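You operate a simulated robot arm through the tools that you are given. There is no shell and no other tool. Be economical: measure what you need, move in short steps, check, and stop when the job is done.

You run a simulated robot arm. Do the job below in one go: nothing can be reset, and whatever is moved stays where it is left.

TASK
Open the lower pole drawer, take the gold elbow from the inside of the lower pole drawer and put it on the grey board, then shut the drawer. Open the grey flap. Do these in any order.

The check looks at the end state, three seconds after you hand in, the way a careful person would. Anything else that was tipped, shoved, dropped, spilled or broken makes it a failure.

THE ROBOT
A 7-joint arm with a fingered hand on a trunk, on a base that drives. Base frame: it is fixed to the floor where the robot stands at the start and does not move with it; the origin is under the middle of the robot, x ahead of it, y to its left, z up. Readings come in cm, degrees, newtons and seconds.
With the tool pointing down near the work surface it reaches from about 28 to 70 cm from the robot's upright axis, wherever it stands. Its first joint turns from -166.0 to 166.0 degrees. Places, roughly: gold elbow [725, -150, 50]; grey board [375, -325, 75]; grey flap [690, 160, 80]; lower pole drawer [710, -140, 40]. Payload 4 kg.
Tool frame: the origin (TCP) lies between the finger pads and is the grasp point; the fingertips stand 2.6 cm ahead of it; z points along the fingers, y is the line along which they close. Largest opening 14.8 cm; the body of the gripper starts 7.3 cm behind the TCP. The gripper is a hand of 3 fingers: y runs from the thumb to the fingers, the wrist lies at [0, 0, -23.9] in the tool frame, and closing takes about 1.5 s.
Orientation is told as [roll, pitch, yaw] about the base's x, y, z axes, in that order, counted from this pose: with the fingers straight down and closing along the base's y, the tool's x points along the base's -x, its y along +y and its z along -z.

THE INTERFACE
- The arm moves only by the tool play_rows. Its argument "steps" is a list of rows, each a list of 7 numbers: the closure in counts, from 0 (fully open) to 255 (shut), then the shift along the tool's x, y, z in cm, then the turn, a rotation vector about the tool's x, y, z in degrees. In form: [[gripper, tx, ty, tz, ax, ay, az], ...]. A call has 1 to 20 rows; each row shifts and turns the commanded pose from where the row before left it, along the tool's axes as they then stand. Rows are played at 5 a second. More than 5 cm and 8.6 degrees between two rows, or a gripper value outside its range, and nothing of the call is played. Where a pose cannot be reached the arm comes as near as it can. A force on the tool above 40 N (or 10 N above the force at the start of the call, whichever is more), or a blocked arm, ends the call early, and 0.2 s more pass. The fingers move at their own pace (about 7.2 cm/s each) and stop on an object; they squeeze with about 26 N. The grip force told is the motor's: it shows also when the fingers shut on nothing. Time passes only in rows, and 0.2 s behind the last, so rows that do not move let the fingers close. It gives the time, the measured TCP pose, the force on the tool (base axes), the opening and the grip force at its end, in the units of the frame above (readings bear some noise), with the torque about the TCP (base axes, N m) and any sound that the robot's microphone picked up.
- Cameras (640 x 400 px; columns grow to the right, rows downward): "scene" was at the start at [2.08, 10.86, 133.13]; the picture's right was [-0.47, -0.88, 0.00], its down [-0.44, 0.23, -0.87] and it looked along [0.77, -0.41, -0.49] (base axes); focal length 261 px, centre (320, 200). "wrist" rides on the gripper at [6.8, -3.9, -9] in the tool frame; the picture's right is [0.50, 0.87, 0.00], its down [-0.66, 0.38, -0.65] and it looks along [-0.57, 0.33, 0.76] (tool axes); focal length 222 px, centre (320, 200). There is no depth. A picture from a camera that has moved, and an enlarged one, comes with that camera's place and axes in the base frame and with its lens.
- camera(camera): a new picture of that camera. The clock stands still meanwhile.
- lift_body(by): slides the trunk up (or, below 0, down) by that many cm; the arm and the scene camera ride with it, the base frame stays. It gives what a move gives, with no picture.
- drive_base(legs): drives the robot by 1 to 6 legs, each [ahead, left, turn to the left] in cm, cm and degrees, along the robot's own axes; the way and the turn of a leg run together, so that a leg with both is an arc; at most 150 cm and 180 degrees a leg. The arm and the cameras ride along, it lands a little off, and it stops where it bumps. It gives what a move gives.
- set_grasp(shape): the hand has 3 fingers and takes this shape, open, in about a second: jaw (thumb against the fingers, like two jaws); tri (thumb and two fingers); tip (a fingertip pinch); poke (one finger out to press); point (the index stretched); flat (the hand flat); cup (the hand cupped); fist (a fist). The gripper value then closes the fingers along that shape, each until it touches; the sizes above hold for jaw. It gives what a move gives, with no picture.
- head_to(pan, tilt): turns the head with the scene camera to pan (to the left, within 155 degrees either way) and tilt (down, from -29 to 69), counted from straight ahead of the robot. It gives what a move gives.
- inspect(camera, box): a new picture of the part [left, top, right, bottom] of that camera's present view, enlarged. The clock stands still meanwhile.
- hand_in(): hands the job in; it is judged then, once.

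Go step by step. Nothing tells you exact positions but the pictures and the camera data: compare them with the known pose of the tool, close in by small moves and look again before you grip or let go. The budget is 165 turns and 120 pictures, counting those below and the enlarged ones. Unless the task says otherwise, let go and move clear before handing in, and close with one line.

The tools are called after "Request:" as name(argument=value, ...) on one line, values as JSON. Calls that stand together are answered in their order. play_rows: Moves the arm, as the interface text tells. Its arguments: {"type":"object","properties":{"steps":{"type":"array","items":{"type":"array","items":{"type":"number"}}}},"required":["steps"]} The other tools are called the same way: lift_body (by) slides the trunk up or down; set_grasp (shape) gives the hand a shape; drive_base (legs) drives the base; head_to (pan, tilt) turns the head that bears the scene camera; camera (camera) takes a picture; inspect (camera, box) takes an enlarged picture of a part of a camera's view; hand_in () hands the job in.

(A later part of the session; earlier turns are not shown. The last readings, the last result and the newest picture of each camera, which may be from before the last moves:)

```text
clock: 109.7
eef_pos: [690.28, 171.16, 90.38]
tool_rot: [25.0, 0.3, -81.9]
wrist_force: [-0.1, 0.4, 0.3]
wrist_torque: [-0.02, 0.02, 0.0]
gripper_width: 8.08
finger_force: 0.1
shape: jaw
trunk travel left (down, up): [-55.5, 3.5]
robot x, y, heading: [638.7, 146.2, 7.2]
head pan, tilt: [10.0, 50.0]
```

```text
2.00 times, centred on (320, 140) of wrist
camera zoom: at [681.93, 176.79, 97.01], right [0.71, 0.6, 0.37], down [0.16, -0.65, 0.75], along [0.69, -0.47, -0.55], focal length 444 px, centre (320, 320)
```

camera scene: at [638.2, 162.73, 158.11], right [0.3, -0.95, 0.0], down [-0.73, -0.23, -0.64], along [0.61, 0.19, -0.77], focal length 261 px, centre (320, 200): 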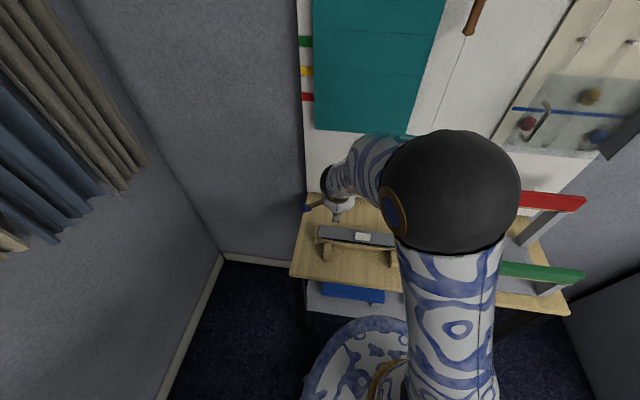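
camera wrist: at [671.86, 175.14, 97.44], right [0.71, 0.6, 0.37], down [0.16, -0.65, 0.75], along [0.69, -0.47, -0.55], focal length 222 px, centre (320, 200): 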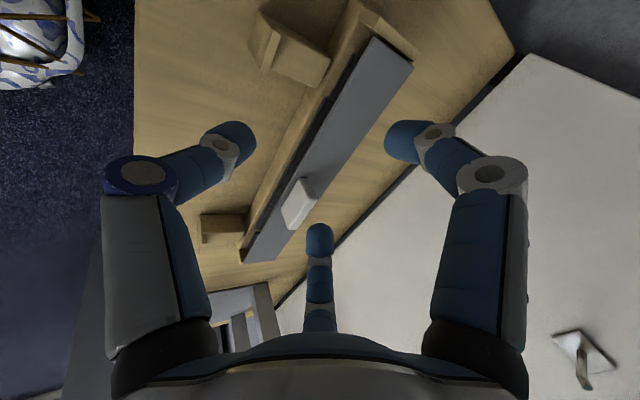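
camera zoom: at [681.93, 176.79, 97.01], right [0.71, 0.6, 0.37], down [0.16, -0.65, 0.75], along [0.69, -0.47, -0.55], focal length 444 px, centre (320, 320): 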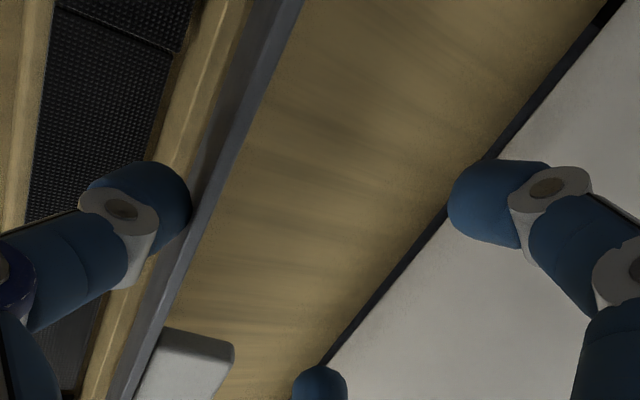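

Nearly upright. Now pushing back past vertical.

Request:
play_rows(steps=[[117, 0, 0.9, 0.42, 0, 0, 0], [117, 0, 0.9, 0.42, 0, 0, 0], [117, 0, 0.9, 0.42, 0, 0, 0], [117, 0, 0, 0, 0, 0, 0]])

Request:
inspect(camera="wrist", box=[160, 40, 480, 240])

```text
clock: 110.7
eef_pos: [693.25, 171.55, 90.57]
tool_rot: [25.0, 0.4, -82.0]
wrist_force: [0.5, -0.4, -0.1]
wrist_torque: [0.04, 0.01, 0.02]
gripper_width: 8.07
finger_force: 0.0
shape: jaw
trunk travel left (down, up): [-55.5, 3.5]
robot x, y, heading: [638.4, 146.05, 7.3]
head pan, tilt: [10.0, 50.0]
```

```text
2.00 times, centred on (320, 140) of wrist
camera zoom: at [685.05, 177.22, 97.06], right [0.71, 0.6, 0.37], down [0.16, -0.65, 0.75], along [0.69, -0.47, -0.55], focal length 444 px, centre (320, 320)
```

zoom: 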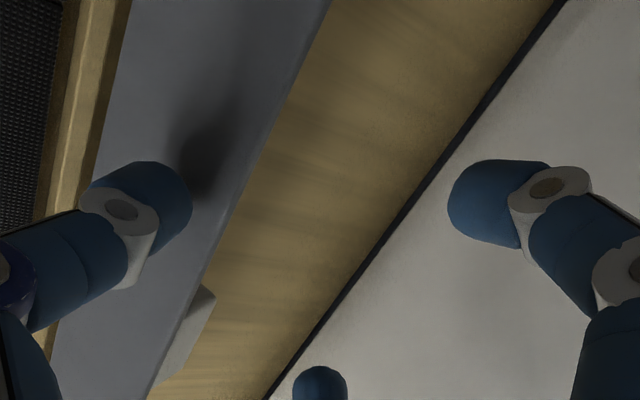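

The flap has passed vertical and stands open by itself. Lifting the hand straight up and away.

Request:
play_rows(steps=[[117, 0, 1.27, -2.7, 0, 0, 0], [117, 0, 1.27, -2.7, 0, 0, 0], [117, 0, 1.27, -2.7, 0, 0, 0], [117, 0, -3.6, -1.7, 0, 0, 0], [117, 0, -3.6, -1.7, 0, 0, 0], [117, 0, -3.6, -1.7, 7, 0, 0], [117, 0, -3.6, -1.7, 7, 0, 0], [117, 0, -3.6, -1, 7, 0, 0], [117, 0, 0, 0, 4, 0, 0]])

Request:
inspect(camera="scene", box=[260, 140, 480, 280])

```text
clock: 112.7
eef_pos: [673.96, 168.82, 100.2]
tool_rot: [-0.1, 0.4, -82.0]
wrist_force: [0.9, -0.5, 0.2]
wrist_torque: [-0.02, 0.03, 0.01]
gripper_width: 8.1
finger_force: 0.0
shape: jaw
trunk travel left (down, up): [-55.5, 3.5]
robot x, y, heading: [638.29, 145.89, 7.2]
head pan, tilt: [10.0, 50.0]
```

```text
2.86 times, centred on (370, 210) of scene
camera zoom: at [638.17, 162.67, 158.12], right [0.3, -0.95, 0.0], down [-0.73, -0.23, -0.64], along [0.61, 0.19, -0.77], focal length 745 px, centre (177, 171)
```

zoom: 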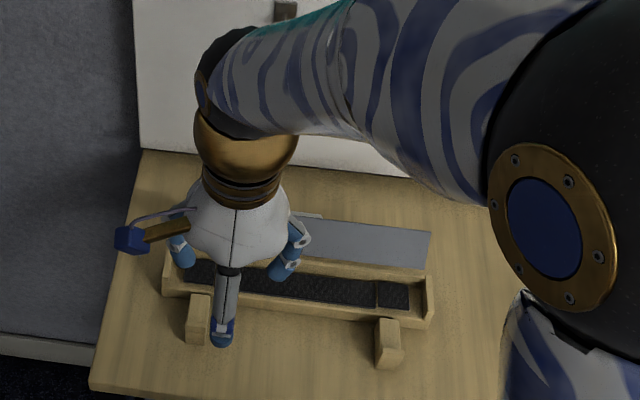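

The flap lies open on its back side. Next the drawer: I'll tuck the hand in, back away and look along the gap towards the rear bench.

Request:
play_rows(steps=[[0, -4, 0, 0, 0, 0, -8], [0, -4, 0, 0, 0, 0, -8], [0, -4, 0, 0, 0, 0, -8], [0, -4, 0, 0, 0, 0, -8], [0, 0, 0, 0, 0, 0, -8], [0, 0, 0, 0, 0, 0, -8], [0, 0, 0, 0, 0, 0, -8], [0, 0, 0, 0, 0, 0, -8], [0, 0, 0, 0, 0, 0, -8], [0, 0, 0, 0, 0, 0, -8], [0, 0, 0, 0, 0, 0, -8]])

Request:
drive_base(legs=[[-28, -18, 0]])

Request:
head_to(pan=-85, tilt=30)

Request:
camera(camera="scene")

```text
clock: 115.1
eef_pos: [679.25, 153.92, 100.16]
tool_rot: [0.4, 0.0, 6.1]
wrist_force: [-0.2, -0.3, -0.3]
wrist_torque: [-0.01, -0.04, 0.0]
gripper_width: 14.8
finger_force: 0.0
shape: jaw
trunk travel left (down, up): [-55.5, 3.5]
robot x, y, heading: [638.24, 146.07, 7.0]
head pan, tilt: [10.0, 50.0]
```

```text
clock: 117.3
eef_pos: [653.41, 132.61, 100.21]
tool_rot: [0.4, 0.1, 6.3]
wrist_force: [0.4, 0.5, 0.0]
wrist_torque: [-0.03, 0.0, -0.02]
gripper_width: 14.78
finger_force: 0.1
shape: jaw
trunk travel left (down, up): [-55.5, 3.5]
robot x, y, heading: [612.63, 124.69, 7.8]
head pan, tilt: [10.0, 50.0]
```

```text
clock: 119.0
eef_pos: [653.45, 132.56, 100.06]
tool_rot: [0.4, 0.1, 6.5]
wrist_force: [0.5, 0.4, 0.6]
wrist_torque: [-0.04, 0.02, -0.02]
gripper_width: 14.78
finger_force: 0.0
shape: jaw
trunk travel left (down, up): [-55.5, 3.5]
robot x, y, heading: [612.56, 124.58, 7.4]
head pan, tilt: [-85.0, 30.0]
```

```text
47 pictures are left
camera scene: at [606.85, 129.93, 161.08], right [-0.98, -0.22, 0.0], down [-0.11, 0.49, -0.87], along [0.19, -0.84, -0.5], focal length 261 px, centre (320, 200)
```

scene: 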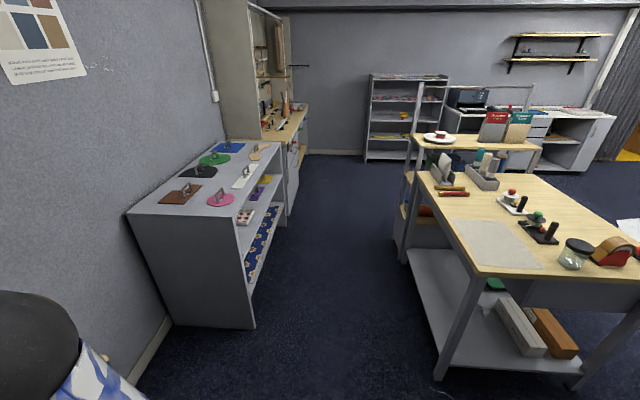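

The passage behind the wooden bench is about 105 cm wide. I'll tuck the hand in and slide sideways to the right toward the rear bench.

Request:
play_rows(steps=[[0, 4, -2, 0, 0, 0, 0], [0, 4, -2, 0, 0, 0, 0], [0, 2, 0, 0, 0, 0, 0]])

Request:
drive_base(legs=[[-3, -100, 0], [-2, -80, 0]])

Request:
head_to(pan=-45, tilt=40)

Request:
camera(camera="scene")

```text
clock: 119.8
eef_pos: [643.84, 127.48, 100.07]
tool_rot: [0.3, 0.0, 6.3]
wrist_force: [-0.4, -0.3, -0.5]
wrist_torque: [0.03, 0.0, 0.0]
gripper_width: 14.81
finger_force: 0.1
shape: jaw
trunk travel left (down, up): [-55.5, 3.5]
robot x, y, heading: [612.58, 124.92, 7.5]
head pan, tilt: [-85.0, 30.0]
```

```text
clock: 128.9
eef_pos: [665.01, -50.65, 99.94]
tool_rot: [0.3, 0.0, 7.4]
wrist_force: [-0.4, 0.8, -0.3]
wrist_torque: [-0.04, -0.01, 0.04]
gripper_width: 14.78
finger_force: 0.1
shape: jaw
trunk travel left (down, up): [-55.5, 3.5]
robot x, y, heading: [634.18, -54.6, 8.7]
head pan, tilt: [-85.0, 30.0]
```

```text
clock: 129.9
eef_pos: [664.95, -50.64, 100.02]
tool_rot: [0.4, 0.0, 7.4]
wrist_force: [1.0, 0.1, 0.7]
wrist_torque: [0.01, 0.03, 0.02]
gripper_width: 14.79
finger_force: 0.0
shape: jaw
trunk travel left (down, up): [-55.5, 3.5]
robot x, y, heading: [633.93, -54.19, 8.8]
head pan, tilt: [-45.0, 40.0]
```

```text
46 pictures are left
camera scene: at [632.56, -45.1, 159.54], right [-0.59, -0.81, 0.0], down [-0.52, 0.38, -0.77], along [0.62, -0.45, -0.64], focal length 261 px, centre (320, 200)
```

scene: 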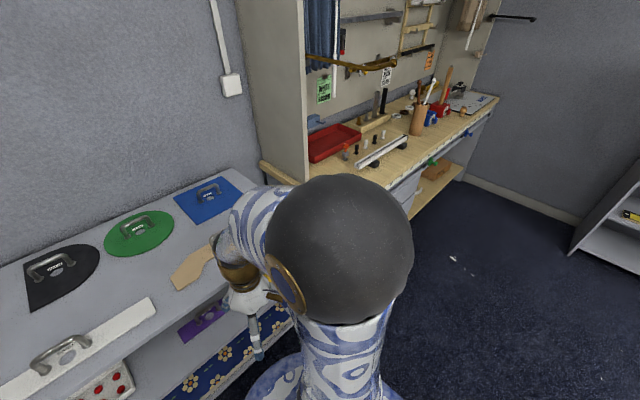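

Request:
drive_base(legs=[[-5, -50, 0], [-12, -33, 2]])

Request:
lift_body(by=-40)

Request:
head_to(pan=0, tilt=50)

Request:
camera(camera="scene")

```text
clock: 134.8
eef_pos: [661.13, -134.47, 100.07]
tool_rot: [0.4, 0.0, 9.3]
wrist_force: [0.5, 0.8, -0.9]
wrist_torque: [0.02, -0.01, -0.03]
gripper_width: 14.79
finger_force: 0.1
shape: jaw
trunk travel left (down, up): [-55.5, 3.5]
robot x, y, heading: [630.08, -139.15, 10.7]
head pan, tilt: [-45.0, 40.0]
```

```text
clock: 138.6
eef_pos: [661.13, -134.52, 60.12]
tool_rot: [0.4, 0.1, 9.3]
wrist_force: [1.4, -0.5, -0.6]
wrist_torque: [0.0, 0.01, 0.0]
gripper_width: 14.8
finger_force: 0.1
shape: jaw
trunk travel left (down, up): [-15.5, 43.5]
robot x, y, heading: [630.28, -138.85, 10.9]
head pan, tilt: [-45.0, 40.0]
```

```text
clock: 139.7
eef_pos: [661.13, -134.45, 60.13]
tool_rot: [0.4, 0.0, 9.2]
wrist_force: [-0.1, -0.7, 0.4]
wrist_torque: [0.01, 0.01, -0.02]
gripper_width: 14.8
finger_force: 0.1
shape: jaw
trunk travel left (down, up): [-15.5, 43.5]
robot x, y, heading: [629.91, -139.1, 10.6]
head pan, tilt: [0.0, 50.0]
```

```text
45 pictures are left
camera scene: at [629.08, -123.81, 118.13], right [0.18, -0.98, 0.0], down [-0.75, -0.14, -0.64], along [0.63, 0.12, -0.77], focal length 261 px, centre (320, 200)
```

scene: 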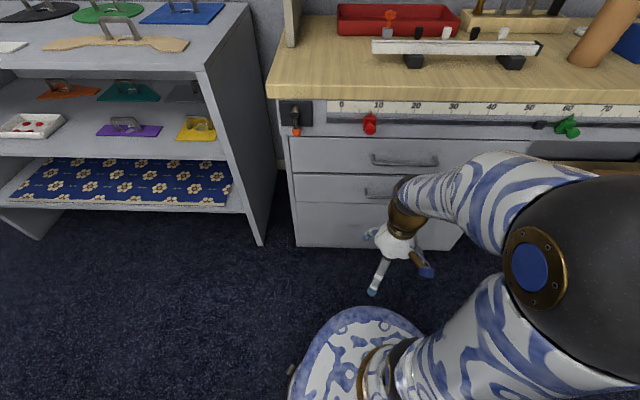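

I see two drawers with bar handles; the lower one's handle is at about (698, -136, 43). Zoom in on the handles.

Request:
inspect(camera="scene", box=[280, 120, 480, 245])

```text
3.20 times, centred on (380, 182) of scene
camera zoom: at [629.08, -123.81, 118.13], right [0.18, -0.98, 0.0], down [-0.75, -0.14, -0.64], along [0.63, 0.12, -0.77], focal length 834 px, centre (128, 256)
```

zoom: 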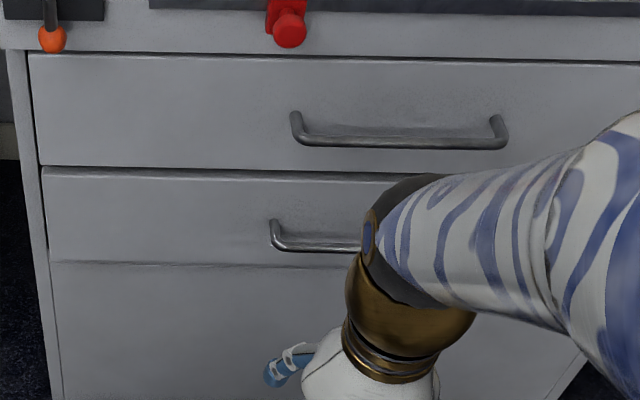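

Bar handles stand ~3 cm off the drawer front. I'll back the base up 13 cm, turn the hand so thumb will be below, and tilt it toward horizontal while reaching forward.

Request:
drive_base(legs=[[-14, 0, 0]])

Request:
play_rows(steps=[[60, -2, 0, 0, 0, 0, 8], [60, 0, 0, 0, 0, 0, 8], [60, 0, 0, 0, 0, 0, 8], [60, 0, 0, 0, 0, 0, 8], [60, 0, 0, 0, 0, 0, 8], [60, 0, 0, 0, 0, 0, 8], [60, 0, 0, 0, 0, 0, 8], [60, 0, 0, 0, 0, 0, 8], [60, 0, 0, 0, 0, 0, 8], [60, 0, 0, 0, 0, 0, 8], [60, 0, 0, 0, 0, 0, 8], [60, 0, 3, 0, -8, 0, 0], [60, 0, 3, 0, -8, 0, 0], [60, 0, 3, 0, -8, 0, 0], [60, 0, 3, 0, -8, 0, 0], [60, 0, 0, 0, 0, 0, 0]])

```text
clock: 141.0
eef_pos: [647.21, -137.0, 60.12]
tool_rot: [0.5, 0.0, 9.3]
wrist_force: [-0.4, 0.0, -0.6]
wrist_torque: [0.0, 0.04, 0.01]
gripper_width: 14.79
finger_force: 0.0
shape: jaw
trunk travel left (down, up): [-15.5, 43.5]
robot x, y, heading: [616.51, -141.96, 10.5]
head pan, tilt: [0.0, 50.0]
```

```text
clock: 144.4
eef_pos: [660.46, -134.47, 62.65]
tool_rot: [32.1, 0.4, -78.8]
wrist_force: [0.3, 0.6, 0.1]
wrist_torque: [0.01, -0.02, -0.03]
gripper_width: 11.37
finger_force: 0.0
shape: jaw
trunk travel left (down, up): [-15.5, 43.5]
robot x, y, heading: [616.15, -141.47, 10.6]
head pan, tilt: [0.0, 50.0]
```

Request:
play_rows(steps=[[60, -1.4, 0, 3, -8, 0, 0], [60, -1.4, 0, 3, -8, 0, 0], [60, -1.4, 0, 3, -8, 0, 0], [60, -1.4, 0, 3, -8, 0, 0], [60, -1.4, 0, 3, -8, 0, 0], [60, -1.4, 0, 3, -8, 0, 0], [60, 0, -3, 0, 0, 0, 0], [60, 0, -3, 0, 0, 0, 0], [60, 0, 0, 0, 0, 0, 0]])

Request:
camera(camera="wrist")

Request:
camera(camera="scene")

```text
clock: 146.4
eef_pos: [675.6, -140.2, 45.83]
tool_rot: [79.9, 0.4, -78.8]
wrist_force: [0.5, -0.7, 0.7]
wrist_torque: [-0.02, 0.0, -0.02]
gripper_width: 11.3
finger_force: 0.0
shape: jaw
out of reach, approached as far as the arm can: row 1, 2
trunk travel left (down, up): [-15.5, 43.5]
robot x, y, heading: [616.24, -140.97, 10.4]
head pan, tilt: [0.0, 50.0]
```

```text
43 pictures are left
camera wrist: at [664.68, -135.4, 43.56], right [0.05, 0.51, 0.86], down [-0.44, -0.76, 0.48], along [0.9, -0.4, 0.19], focal length 222 px, centre (320, 200)
```

wrist: 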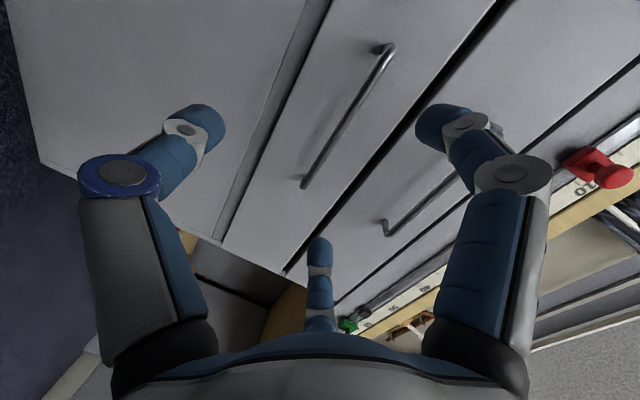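

```text
42 pictures are left
camera scene: at [615.22, -126.39, 118.12], right [0.18, -0.98, 0.0], down [-0.75, -0.14, -0.64], along [0.63, 0.12, -0.77], focal length 261 px, centre (320, 200)
```

scene: 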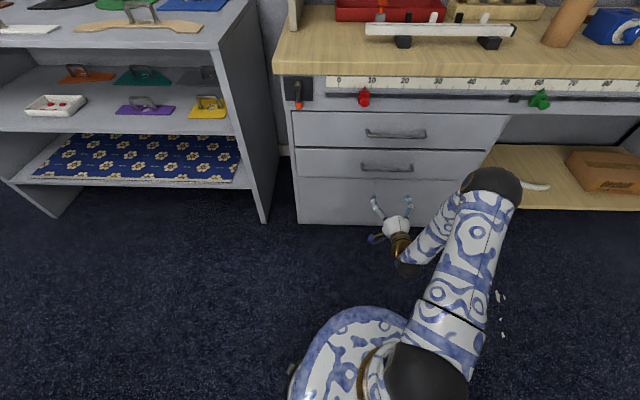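

Handle bar triangulates to about (694.3, -138, 46.4). Moving the base forward 9 cm, then I'll check the remaining distance.

Request:
drive_base(legs=[[9, -1, 0]])

Request:
play_rows(steps=[[60, 0, 0.7, 2, 0, 0, 0], [60, 0, 0.7, 2, 0, 0, 0], [60, 0, 0, 0, 0, 0, 0]])

Request:
camera(camera="wrist")

```text
clock: 147.6
eef_pos: [684.7, -139.51, 45.91]
tool_rot: [80.0, 0.3, -78.8]
wrist_force: [0.4, -0.6, 0.0]
wrist_torque: [-0.02, 0.02, 0.0]
gripper_width: 11.35
finger_force: 0.0
shape: jaw
trunk travel left (down, up): [-15.5, 43.5]
robot x, y, heading: [625.6, -141.16, 10.5]
head pan, tilt: [0.0, 50.0]
```

```text
clock: 148.3
eef_pos: [688.79, -138.73, 46.54]
tool_rot: [80.0, 0.4, -78.8]
wrist_force: [-0.6, -0.7, -0.1]
wrist_torque: [0.0, 0.01, 0.04]
gripper_width: 11.33
finger_force: 0.0
shape: jaw
trunk travel left (down, up): [-15.5, 43.5]
robot x, y, heading: [625.25, -141.0, 10.2]
head pan, tilt: [0.0, 50.0]
```

```text
41 pictures are left
camera wrist: at [678.03, -133.9, 44.32], right [0.05, 0.51, 0.86], down [-0.44, -0.76, 0.48], along [0.9, -0.4, 0.19], focal length 222 px, centre (320, 200)
```

wrist: 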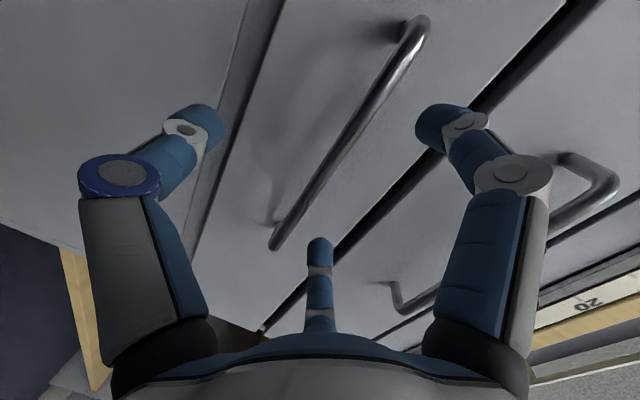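

Bar lies centred between thumb and fingers. Forward 4.5 cm and close.

Request:
play_rows(steps=[[90, 0, 0.26, 1.5, 0, 0, 0], [90, 0, 0.26, 1.5, 0, 0, 0], [90, 0, 0.26, 1.5, 0, 0, 0], [255, 0, 0, 0, 0, 0, 0], [255, 0, 0, 0, 0, 0, 0], [255, 0, 0, 0, 0, 0, 0], [255, 0, 0, 0, 0, 0, 0], [255, 0, 0, 0, 0, 0, 0], [255, 0, 0, 0, 0, 0, 0], [255, 0, 0, 0, 0, 0, 0]])

Request:
camera(camera="wrist")

```text
clock: 150.6
eef_pos: [693.17, -137.81, 46.5]
tool_rot: [80.0, 0.5, -78.9]
wrist_force: [0.7, 0.6, -1.6]
wrist_torque: [0.0, -0.01, 0.0]
gripper_width: 0.01
finger_force: 25.7
shape: jaw
trunk travel left (down, up): [-15.5, 43.5]
robot x, y, heading: [625.29, -141.05, 10.4]
head pan, tilt: [0.0, 50.0]
```

```text
40 pictures are left
camera wrist: at [682.47, -132.97, 44.27], right [0.05, 0.51, 0.86], down [-0.44, -0.76, 0.48], along [0.9, -0.4, 0.19], focal length 222 px, centre (320, 200)
```

wrist: 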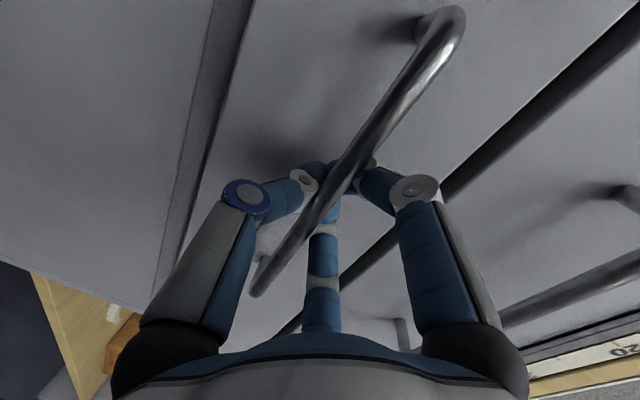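

The fingers closed behind the bar, caging it like a hook. Pulling by backing the base 24 cm.

Request:
drive_base(legs=[[-24, 0, 0]])

Request:
camera(camera="scene")

```text
clock: 152.3
eef_pos: [669.69, -142.33, 46.53]
tool_rot: [80.0, 0.3, -78.8]
wrist_force: [0.2, 0.2, 0.2]
wrist_torque: [-0.03, -0.02, 0.02]
gripper_width: 0.0
finger_force: 25.6
shape: jaw
trunk travel left (down, up): [-15.5, 43.5]
robot x, y, heading: [601.46, -145.02, 10.5]
head pan, tilt: [0.0, 50.0]
```

```text
39 pictures are left
camera scene: at [600.9, -130.06, 118.13], right [0.18, -0.98, 0.0], down [-0.75, -0.14, -0.64], along [0.63, 0.12, -0.77], focal length 261 px, centre (320, 200)
```

scene: 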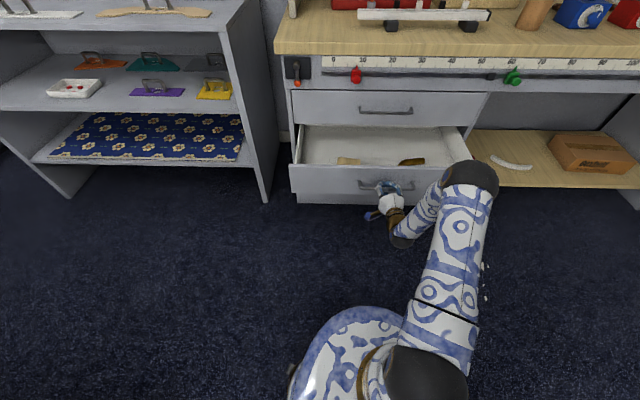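

The drawer is open ~23 cm and I can see a gold piece inside at the back right. Pulling a bit more for access.

Request:
drive_base(legs=[[-8, 0, 0]])

Request:
inspect(camera="scene", box=[270, 90, 490, 228])

```text
clock: 153.4
eef_pos: [661.68, -143.86, 46.56]
tool_rot: [80.0, 0.4, -79.0]
wrist_force: [1.1, 0.3, 0.1]
wrist_torque: [0.02, 0.03, -0.05]
gripper_width: 0.0
finger_force: 25.7
shape: jaw
trunk travel left (down, up): [-15.5, 43.5]
robot x, y, heading: [593.6, -146.73, 10.1]
head pan, tilt: [0.0, 50.0]
```

```text
2.90 times, centred on (380, 159) of scene
camera zoom: at [592.91, -131.52, 118.13], right [0.18, -0.98, 0.0], down [-0.75, -0.14, -0.64], along [0.63, 0.12, -0.77], focal length 756 px, centre (146, 319)
```

zoom: 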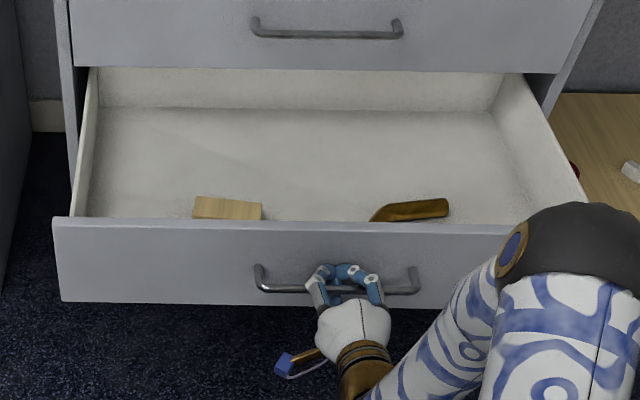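

The gold elbow is near the drawer front at about (682, -155). Releasing the handle and retracting.

Request:
play_rows(steps=[[60, 0, 0, 0, 0, 0, 0], [60, 0, 0, 0, 0, 0, 0], [60, 0, 0, 0, 0, 0, 0], [60, 0, 0, 0, 0, 0, 0], [60, 0, 0, 0, 0, 0, 0], [60, 0, 0, -3, 0, 0, 0], [60, 0, 0, -4, 0, 0, 0], [60, 0, 0, -4, 0, 0, 0], [60, 0, 0, 0, 0, 0, 0]])

Request:
lift_body(by=32)

Request:
camera(camera="scene")

```text
clock: 155.4
eef_pos: [650.87, -145.85, 48.44]
tool_rot: [80.1, 0.4, -79.0]
wrist_force: [0.1, 0.2, -0.8]
wrist_torque: [0.03, -0.03, -0.02]
gripper_width: 11.28
finger_force: 0.0
shape: jaw
trunk travel left (down, up): [-15.5, 43.5]
robot x, y, heading: [593.52, -146.53, 10.3]
head pan, tilt: [0.0, 50.0]
```

```text
clock: 158.6
eef_pos: [650.96, -145.86, 80.4]
tool_rot: [80.0, 0.4, -79.0]
wrist_force: [1.0, -0.4, 0.4]
wrist_torque: [0.02, -0.02, 0.03]
gripper_width: 11.28
finger_force: 0.0
shape: jaw
trunk travel left (down, up): [-47.5, 11.5]
robot x, y, heading: [593.89, -146.75, 10.5]
head pan, tilt: [0.0, 50.0]
```

```text
37 pictures are left
camera scene: at [592.91, -131.52, 150.12], right [0.18, -0.98, 0.0], down [-0.75, -0.14, -0.64], along [0.63, 0.12, -0.77], focal length 261 px, centre (320, 200)
```

scene: 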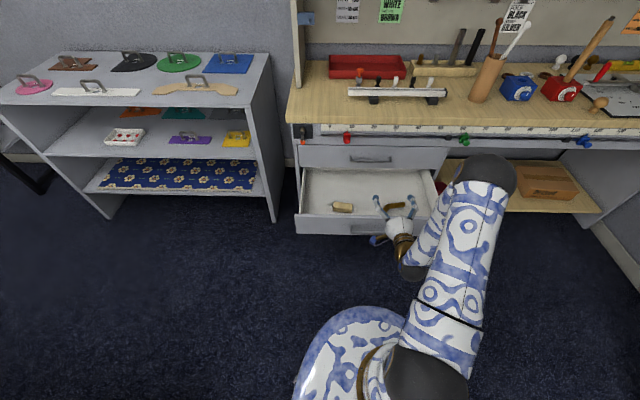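

Request:
play_rows(steps=[[60, 0, 0, -1.5, 7.5, 0, 0], [60, 0, 0, -1.5, 7.5, 0, 0], [60, 0, 0, -1.5, 7.5, 0, 0], [60, 0, 0, 0, 7.5, 0, 0], [60, 0, 0, 0, 7.5, 0, 0], [60, 0, 0, 0, 7.5, 0, 0], [60, 0, 0, 0, 7.5, 0, 0], [60, 0, 0, 0, 0, 0, 0]])

Request:
drive_base(legs=[[30, -4, 0]])

Request:
camera(camera="wrist")

Request:
camera(camera="scene")

```text
clock: 160.3
eef_pos: [646.78, -146.64, 81.71]
tool_rot: [27.5, 0.4, -79.0]
wrist_force: [0.7, -0.6, 0.4]
wrist_torque: [0.02, 0.0, -0.03]
gripper_width: 11.31
finger_force: 0.1
shape: jaw
trunk travel left (down, up): [-47.5, 11.5]
robot x, y, heading: [593.85, -146.7, 10.3]
head pan, tilt: [0.0, 50.0]
```

```text
clock: 162.4
eef_pos: [677.15, -145.31, 81.7]
tool_rot: [27.5, 0.4, -78.9]
wrist_force: [-0.6, 0.3, -0.4]
wrist_torque: [0.03, 0.03, 0.03]
gripper_width: 11.32
finger_force: 0.1
shape: jaw
trunk travel left (down, up): [-47.5, 11.5]
robot x, y, heading: [624.36, -145.19, 10.2]
head pan, tilt: [0.0, 50.0]
```

```text
36 pictures are left
camera wrist: at [668.25, -140.1, 87.92], right [0.66, 0.64, 0.4], down [0.16, -0.64, 0.75], along [0.74, -0.43, -0.52], focal length 222 px, centre (320, 200)
```

wrist: 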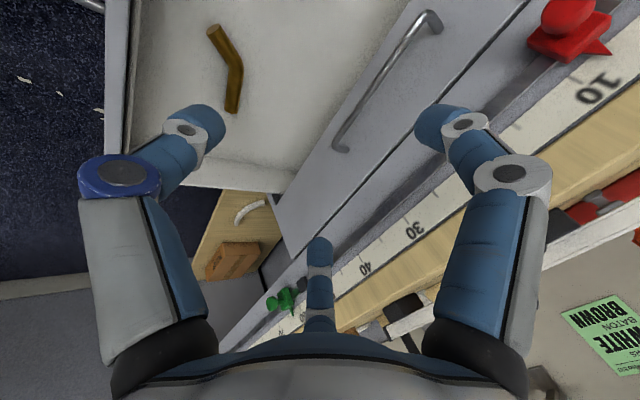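

```text
35 pictures are left
camera scene: at [623.24, -130.08, 150.12], right [0.18, -0.98, 0.0], down [-0.75, -0.14, -0.64], along [0.63, 0.12, -0.77], focal length 261 px, centre (320, 200)
```

scene: 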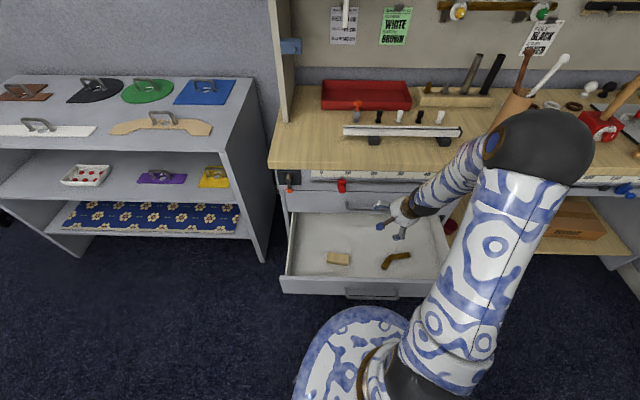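

Elbow at about (684, -153.4, 41), lying along (0.59,-0.81), ~15 cm long. I'll position the hand over it, turned across its length with a slight tilt, then lower the trunk.

Request:
play_rows(steps=[[90, -3.07, 1.53, 0.8, 0, 0, 0], [90, -3.07, 1.53, 0.8, 0, 0, 0], [90, -3.07, 1.53, 0.8, 0, 0, 0], [100, 0, 0, 0, 6.2, 0, 0], [100, 0, 0, 0, 6.2, 0, 0], [100, 0, 0, 0, 0, 1.6, -6], [100, 0, 0, 0, 0, 1.6, -6], [100, 0, 0, 0, 0, 1.6, -6], [100, 0, 0, 0, 0, 1.6, -6], [100, 0, 0, 0, 0, 0, 0]])

Request:
lift_body(by=-28)

Request:
camera(camera="wrist")

Request:
camera(camera="scene")

```text
clock: 164.6
eef_pos: [684.02, -153.32, 81.63]
tool_rot: [15.3, 0.2, -54.1]
wrist_force: [-0.6, 0.3, 0.5]
wrist_torque: [0.0, 0.0, 0.04]
gripper_width: 9.04
finger_force: 0.0
shape: jaw
trunk travel left (down, up): [-47.5, 11.5]
robot x, y, heading: [623.98, -145.16, 10.2]
head pan, tilt: [0.0, 50.0]
```

```text
clock: 167.4
eef_pos: [683.93, -153.29, 53.62]
tool_rot: [15.3, 0.3, -54.2]
wrist_force: [0.0, 0.6, 1.2]
wrist_torque: [-0.02, -0.03, -0.02]
gripper_width: 9.03
finger_force: 0.2
shape: jaw
trunk travel left (down, up): [-19.5, 39.5]
robot x, y, heading: [624.23, -145.59, 10.4]
head pan, tilt: [0.0, 50.0]
```

```text
34 pictures are left
camera wrist: at [674.94, -151.45, 61.33], right [0.38, 0.89, 0.23], down [0.54, -0.42, 0.73], along [0.75, -0.15, -0.65], focal length 222 px, centre (320, 200)
```

wrist: 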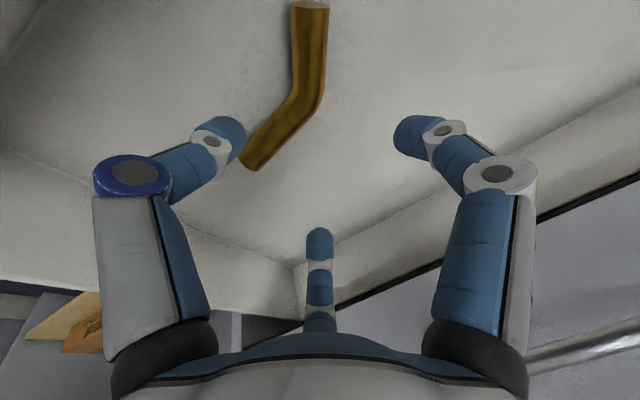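

```text
33 pictures are left
camera scene: at [623.23, -130.08, 122.13], right [0.18, -0.98, 0.0], down [-0.75, -0.14, -0.64], along [0.63, 0.12, -0.77], focal length 261 px, centre (320, 200)
```

scene: 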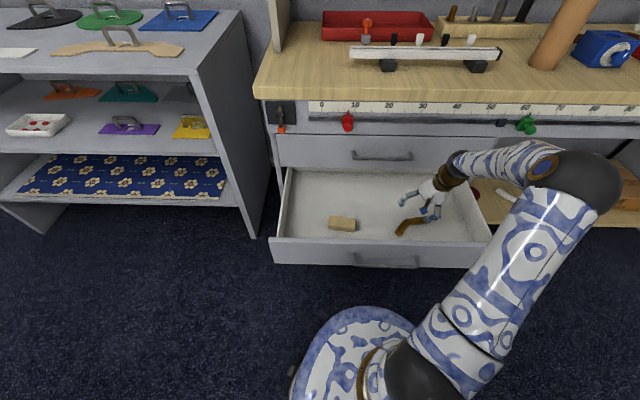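

Alignment is good. Descending with wide opening, then closing.

Request:
play_rows(steps=[[60, 0, -0.5, 2.4, 0, 0, 0], [60, 0, -0.5, 2.4, 0, 0, 0], [60, 0, -0.5, 2.4, 0, 0, 0], [60, 0, -0.4, 1.8, 0, 0, 0], [60, 0, 0, 0, 0, 0, 0]])

Request:
camera(camera="wrist")

```text
clock: 168.6
eef_pos: [684.49, -153.02, 44.49]
tool_rot: [15.3, 0.3, -54.1]
wrist_force: [-0.2, -0.9, -0.5]
wrist_torque: [0.02, 0.01, -0.01]
gripper_width: 11.31
finger_force: 0.1
shape: jaw
trunk travel left (down, up): [-19.5, 39.5]
robot x, y, heading: [624.0, -145.16, 10.5]
head pan, tilt: [0.0, 50.0]
```

```text
32 pictures are left
camera wrist: at [675.41, -151.07, 52.16], right [0.38, 0.89, 0.23], down [0.54, -0.42, 0.73], along [0.75, -0.15, -0.65], focal length 222 px, centre (320, 200)
```

wrist: 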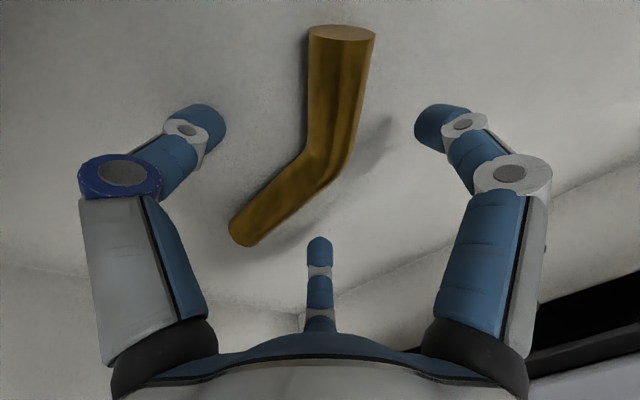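

Request:
play_rows(steps=[[110, 0, -0.2, 0.8, 0, 0, 0], [255, 0, 0, 0, 0, 0, 0], [255, 0, 0, 0, 0, 0, 0], [255, 0, 0, 0, 0, 0, 0], [255, 0, 0, 0, 0, 0, 0], [255, 0, 0, 0, 0, 0, 0], [255, 0, 0, 0, 0, 0, 0], [255, 0, 0, 0, 0, 0, 0]])

Request:
camera(camera="wrist")

```text
clock: 170.4
eef_pos: [684.46, -152.85, 43.51]
tool_rot: [15.2, 0.2, -54.2]
wrist_force: [-0.9, 0.2, -0.2]
wrist_torque: [-0.02, 0.06, 0.01]
gripper_width: 2.91
finger_force: 26.1
shape: jaw
trunk travel left (down, up): [-19.5, 39.5]
robot x, y, heading: [624.18, -145.21, 10.5]
head pan, tilt: [0.0, 50.0]
```

```text
31 pictures are left
camera wrist: at [675.41, -151.0, 51.28], right [0.38, 0.89, 0.23], down [0.54, -0.42, 0.73], along [0.75, -0.15, -0.65], focal length 222 px, centre (320, 200)
```

wrist: 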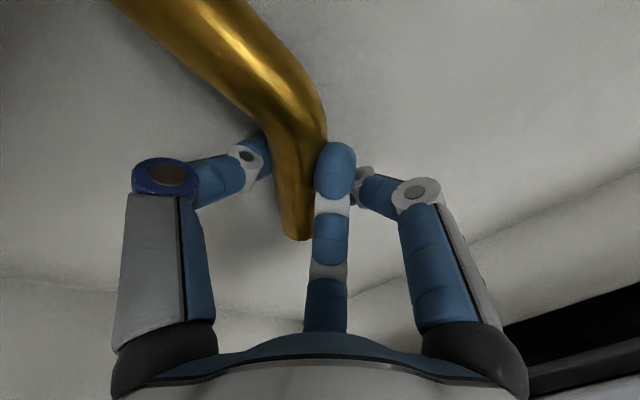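

The elbow is gripped (2.9 cm), though it swivelled. Lifting a little to check the hold.

Request:
play_rows(steps=[[255, 0, 0.5, -1.9, 0, 0, 0], [255, 0, 0.5, -1.9, 0, 0, 0], [255, 0, 0.5, -1.9, 0, 0, 0], [255, 0, 0.5, -1.9, 0, 0, 0], [255, 0, 0, 0, 0, 0, 0]])

Request:
camera(camera="wrist")

Request:
inspect(camera="scene", box=[330, 130, 490, 270])

```text
clock: 171.6
eef_pos: [684.39, -152.8, 51.38]
tool_rot: [15.3, 0.3, -54.1]
wrist_force: [-1.1, -0.4, -2.5]
wrist_torque: [0.0, -0.03, 0.0]
gripper_width: 2.87
finger_force: 26.1
shape: jaw
trunk travel left (down, up): [-19.5, 39.5]
robot x, y, heading: [624.09, -145.04, 10.5]
head pan, tilt: [0.0, 50.0]
```

```text
30 pictures are left
camera wrist: at [675.29, -151.05, 59.16], right [0.38, 0.89, 0.23], down [0.54, -0.42, 0.73], along [0.75, -0.15, -0.65], focal length 222 px, centre (320, 200)
```

wrist: 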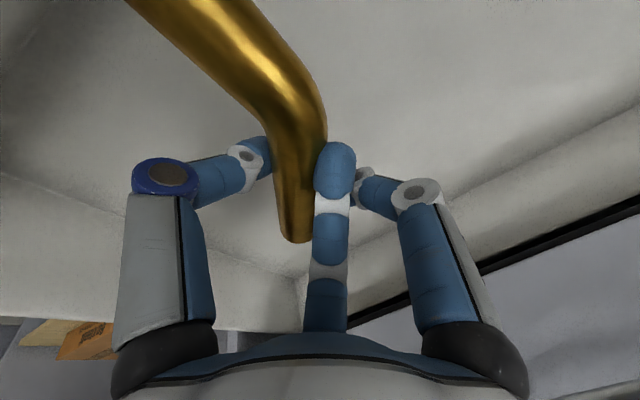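

```text
2.86 times, centred on (410, 200) of scene
camera zoom: at [623.24, -130.08, 122.12], right [0.18, -0.98, 0.0], down [-0.75, -0.14, -0.64], along [0.63, 0.12, -0.77], focal length 745 px, centre (63, 200)
```

zoom: 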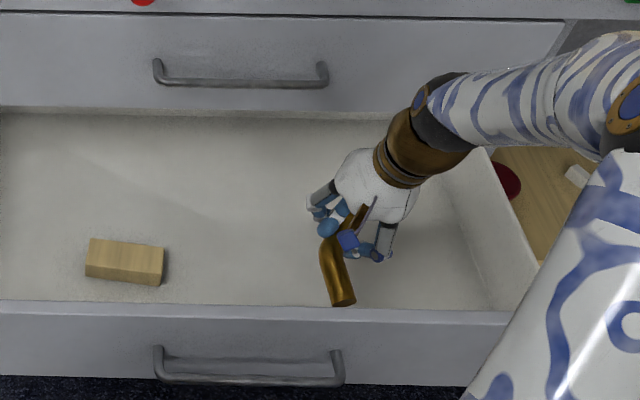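

Held firmly. I'll lift out, back away, and then use the hand's back side (elbow facing the robot) to push the drawer shut by driving forward.

Request:
lift_body(by=30)

Request:
drive_base(legs=[[-40, 14, 0]])

Request:
play_rows(steps=[[255, 0, 0, 0, 7.5, 0, 0], [255, 0, 0, 0, 7.5, 0, 0], [255, 0, 0, 0, 0, 0, 0]])

Request:
camera(camera="scene")

```text
clock: 174.6
eef_pos: [684.38, -152.93, 81.51]
tool_rot: [15.3, 0.2, -54.1]
wrist_force: [-0.4, -0.5, -1.0]
wrist_torque: [0.01, -0.06, -0.01]
gripper_width: 2.87
finger_force: 26.1
shape: jaw
trunk travel left (down, up): [-49.5, 9.5]
robot x, y, heading: [624.15, -145.59, 10.3]
head pan, tilt: [0.0, 50.0]
```

```text
clock: 177.2
eef_pos: [642.63, -146.38, 81.45]
tool_rot: [15.2, 0.4, -54.2]
wrist_force: [0.0, 0.9, -1.4]
wrist_torque: [-0.01, -0.02, -0.02]
gripper_width: 2.84
finger_force: 26.2
shape: jaw
trunk travel left (down, up): [-49.5, 9.5]
robot x, y, heading: [582.21, -138.68, 10.2]
head pan, tilt: [0.0, 50.0]
```

```text
clock: 178.0
eef_pos: [642.51, -146.59, 81.41]
tool_rot: [0.3, 0.3, -54.2]
wrist_force: [0.0, -0.7, -1.6]
wrist_torque: [0.0, -0.04, 0.01]
gripper_width: 2.81
finger_force: 25.6
shape: jaw
trunk travel left (down, up): [-49.5, 9.5]
robot x, y, heading: [582.73, -138.8, 10.4]
head pan, tilt: [0.0, 50.0]
```

```text
28 pictures are left
camera scene: at [581.59, -123.41, 152.12], right [0.18, -0.98, 0.0], down [-0.75, -0.14, -0.64], along [0.63, 0.11, -0.77], focal length 261 px, centre (320, 200)
```

scene: 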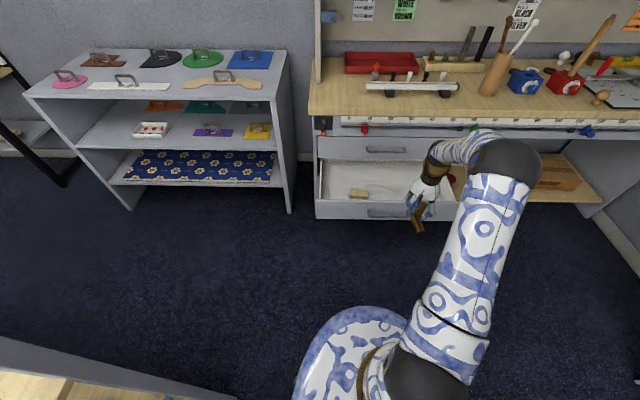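

Request:
lift_body(by=-40)

Request:
drive_base(legs=[[16, 0, 0]])

Request:
camera(camera="scene")

```text
clock: 181.9
eef_pos: [642.56, -146.48, 41.43]
tool_rot: [0.3, 0.3, -54.3]
wrist_force: [0.9, -0.4, -1.6]
wrist_torque: [0.04, 0.0, -0.01]
gripper_width: 2.85
finger_force: 25.7
shape: jaw
trunk travel left (down, up): [-9.5, 49.5]
robot x, y, heading: [582.48, -138.95, 10.2]
head pan, tilt: [0.0, 50.0]
```

```text
clock: 183.3
eef_pos: [658.52, -143.62, 41.3]
tool_rot: [0.3, 0.3, -54.3]
wrist_force: [0.3, -0.2, -0.6]
wrist_torque: [0.03, -0.06, -0.03]
gripper_width: 2.85
finger_force: 26.2
shape: jaw
trunk travel left (down, up): [-9.5, 49.5]
robot x, y, heading: [598.96, -135.67, 10.0]
head pan, tilt: [0.0, 50.0]
```

```text
27 pictures are left
camera scene: at [597.7, -120.54, 112.13], right [0.18, -0.98, 0.0], down [-0.75, -0.13, -0.64], along [0.63, 0.11, -0.77], focal length 261 px, centre (320, 200)
```

scene: 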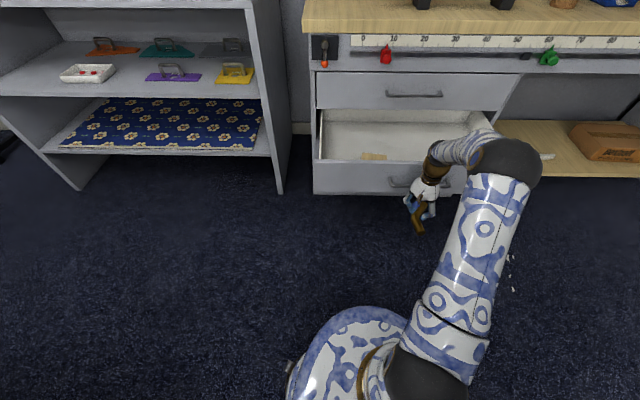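

Request:
drive_base(legs=[[18, 0, 0]])

Request:
camera(camera="scene")

```text
clock: 184.8
eef_pos: [676.57, -140.38, 41.38]
tool_rot: [0.2, 0.3, -54.3]
wrist_force: [0.8, -0.4, -2.2]
wrist_torque: [0.03, -0.01, 0.02]
gripper_width: 2.84
finger_force: 25.4
shape: jaw
trunk travel left (down, up): [-9.5, 49.5]
robot x, y, heading: [616.25, -132.61, 10.1]
head pan, tilt: [0.0, 50.0]
```

```text
26 pictures are left
camera scene: at [615.63, -117.33, 112.12], right [0.18, -0.98, 0.0], down [-0.75, -0.13, -0.64], along [0.63, 0.11, -0.77], focal length 261 px, centre (320, 200)
```

scene: 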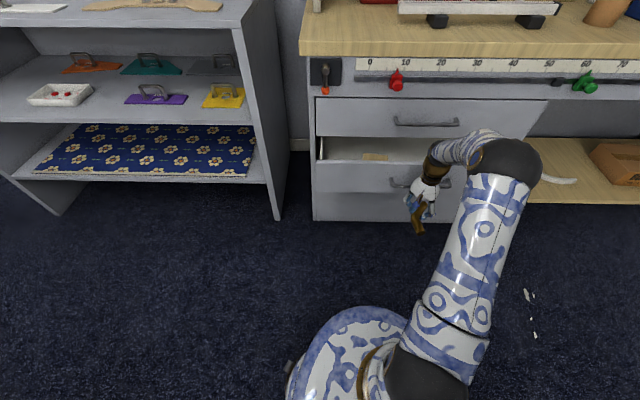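

The drawer is closing smoothly. Continuing, then finishing with small steps.

Request:
drive_base(legs=[[9, 0, 0]])

Request:
camera(camera="scene")

```text
clock: 185.9
eef_pos: [685.59, -138.71, 41.28]
tool_rot: [0.3, 0.3, -54.2]
wrist_force: [0.3, -0.4, -0.6]
wrist_torque: [0.0, -0.06, 0.0]
gripper_width: 2.87
finger_force: 26.1
shape: jaw
trunk travel left (down, up): [-9.5, 49.5]
robot x, y, heading: [625.47, -130.61, 10.3]
head pan, tilt: [0.0, 50.0]
```

```text
25 pictures are left
camera scene: at [624.62, -115.71, 112.12], right [0.18, -0.98, 0.0], down [-0.75, -0.14, -0.64], along [0.63, 0.11, -0.77], focal length 261 px, centre (320, 200)
```

scene: 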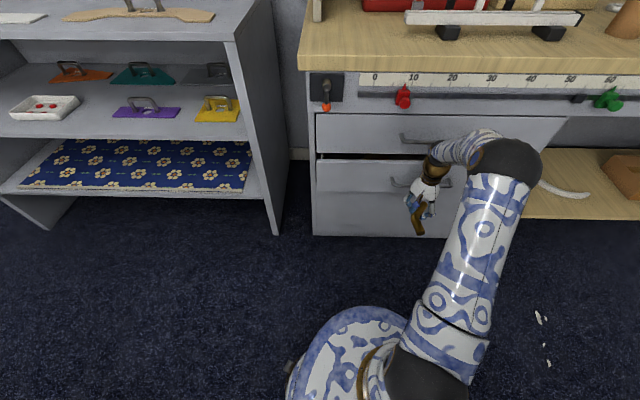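

Nearly shut. I'll tilt the wrist back slightly to keep it off the upper handle, then push the last bit with the arm (force-limited).

Request:
play_rows(steps=[[255, 0, 0, 0, -8, 0, 0], [255, 0.55, 0.8, 0.11, 0, 0, 0], [255, -0.42, 0.9, 0.13, 0, 0, 0], [255, -0.42, 0.9, 0.13, 0, 0, 0], [255, -0.42, 0.9, 0.13, 0, 0, 0], [255, 0, 0, 0, 0, 0, 0]])

Request:
inspect(camera="scene", box=[290, 90, 530, 240])

```text
clock: 187.3
eef_pos: [688.83, -137.38, 41.36]
tool_rot: [8.4, 0.2, -54.2]
wrist_force: [-1.2, 0.0, -1.1]
wrist_torque: [0.0, -0.05, 0.02]
gripper_width: 2.85
finger_force: 26.1
shape: jaw
trunk travel left (down, up): [-9.5, 49.5]
robot x, y, heading: [625.35, -131.06, 10.5]
head pan, tilt: [0.0, 50.0]
```

```text
2.67 times, centred on (410, 165) of scene
camera zoom: at [624.63, -115.71, 112.12], right [0.18, -0.98, 0.0], down [-0.75, -0.14, -0.64], along [0.63, 0.11, -0.77], focal length 695 px, centre (80, 293)
```

zoom: 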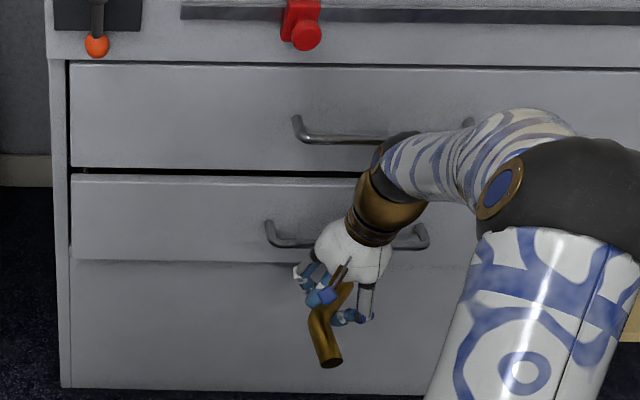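

Request:
play_rows(steps=[[255, -0.25, 0.5, 0.07, 0, 0, 0], [255, -0.25, 0.5, 0.07, 0, 0, 0], [255, -0.25, 0.5, 0.07, 0, 0, 0], [255, -0.25, 0.5, 0.07, 0, 0, 0], [255, 0, 0, 0, 0, 0, 0]])

Request:
inspect(camera="scene", box=[290, 90, 530, 240])

```text
clock: 188.2
eef_pos: [690.07, -137.17, 41.31]
tool_rot: [7.9, 0.7, -54.4]
wrist_force: [-20.3, -0.1, 8.6]
wrist_torque: [-0.05, -1.45, -0.33]
gripper_width: 2.82
finger_force: 25.8
shape: jaw
trunk travel left (down, up): [-9.5, 49.5]
robot x, y, heading: [625.38, -131.0, 10.1]
head pan, tilt: [0.0, 50.0]
stopped in row 4: the force on the tool passed its limit at 46 N (the readings are from after the stop); the commanded pose is now the measured one
```

```text
2.67 times, centred on (410, 165) of scene
camera zoom: at [624.37, -115.7, 112.14], right [0.18, -0.98, 0.0], down [-0.75, -0.14, -0.64], along [0.63, 0.11, -0.77], focal length 695 px, centre (80, 293)
```

zoom: 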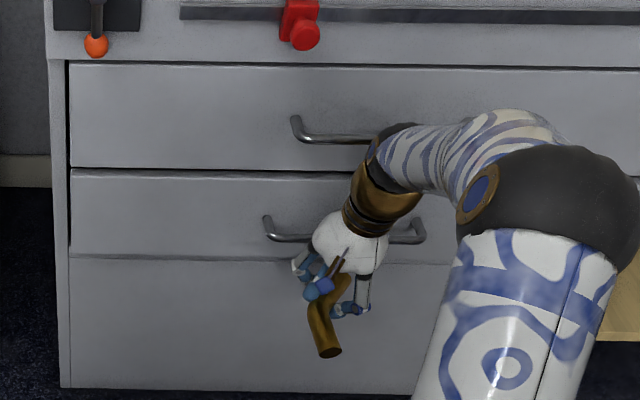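

The drawer is shut flush. Backing off, raising, and looking toward the grey board at the right-hand desk.

Request:
drive_base(legs=[[-35, -10, 0]])

Request:
lift_body(by=40)

Request:
head_to(pan=-130, tilt=28)

Request:
camera(camera="scene")

```text
clock: 190.6
eef_pos: [657.37, -153.18, 41.33]
tool_rot: [7.9, 0.6, -54.5]
wrist_force: [0.7, 0.7, -1.8]
wrist_torque: [-0.01, -0.05, -0.01]
gripper_width: 2.73
finger_force: 26.4
shape: jaw
trunk travel left (down, up): [-9.5, 49.5]
robot x, y, heading: [592.61, -146.94, 10.1]
head pan, tilt: [0.0, 50.0]
```

```text
clock: 194.4
eef_pos: [657.37, -153.27, 81.34]
tool_rot: [7.9, 0.6, -54.4]
wrist_force: [0.5, 0.4, -1.6]
wrist_torque: [-0.01, -0.01, -0.03]
gripper_width: 2.75
finger_force: 25.7
shape: jaw
trunk travel left (down, up): [-49.5, 9.5]
robot x, y, heading: [592.28, -146.79, 10.0]
head pan, tilt: [0.0, 50.0]
```

```text
clock: 196.5
eef_pos: [657.27, -153.22, 81.33]
tool_rot: [7.9, 0.6, -54.5]
wrist_force: [0.2, -0.5, -0.5]
wrist_torque: [-0.01, -0.02, 0.01]
gripper_width: 2.74
finger_force: 26.0
shape: jaw
trunk travel left (down, up): [-49.5, 9.5]
robot x, y, heading: [592.21, -146.91, 9.9]
head pan, tilt: [-130.0, 28.0]
```

```text
22 pictures are left
camera scene: at [579.5, -141.02, 155.4], right [-0.87, 0.5, 0.0], down [0.23, 0.41, -0.88], along [-0.44, -0.77, -0.47], focal length 261 px, centre (320, 200)
```

scene: 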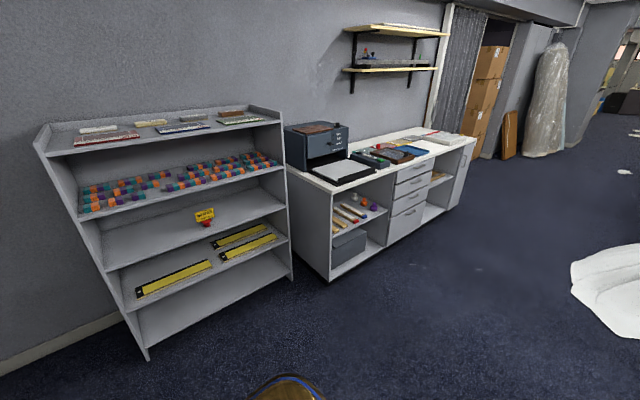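

Request:
inspect(camera="scene", box=[280, 110, 490, 240])

```text
3.05 times, centred on (385, 175) of scene
camera zoom: at [579.5, -141.02, 155.4], right [-0.87, 0.5, 0.0], down [0.23, 0.41, -0.88], along [-0.44, -0.77, -0.47], focal length 795 px, centre (122, 276)
```

zoom: 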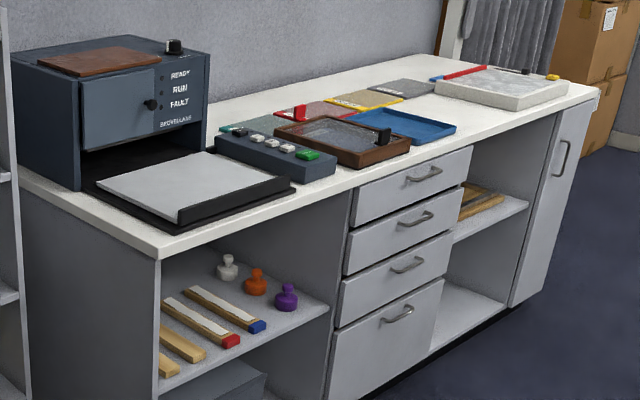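

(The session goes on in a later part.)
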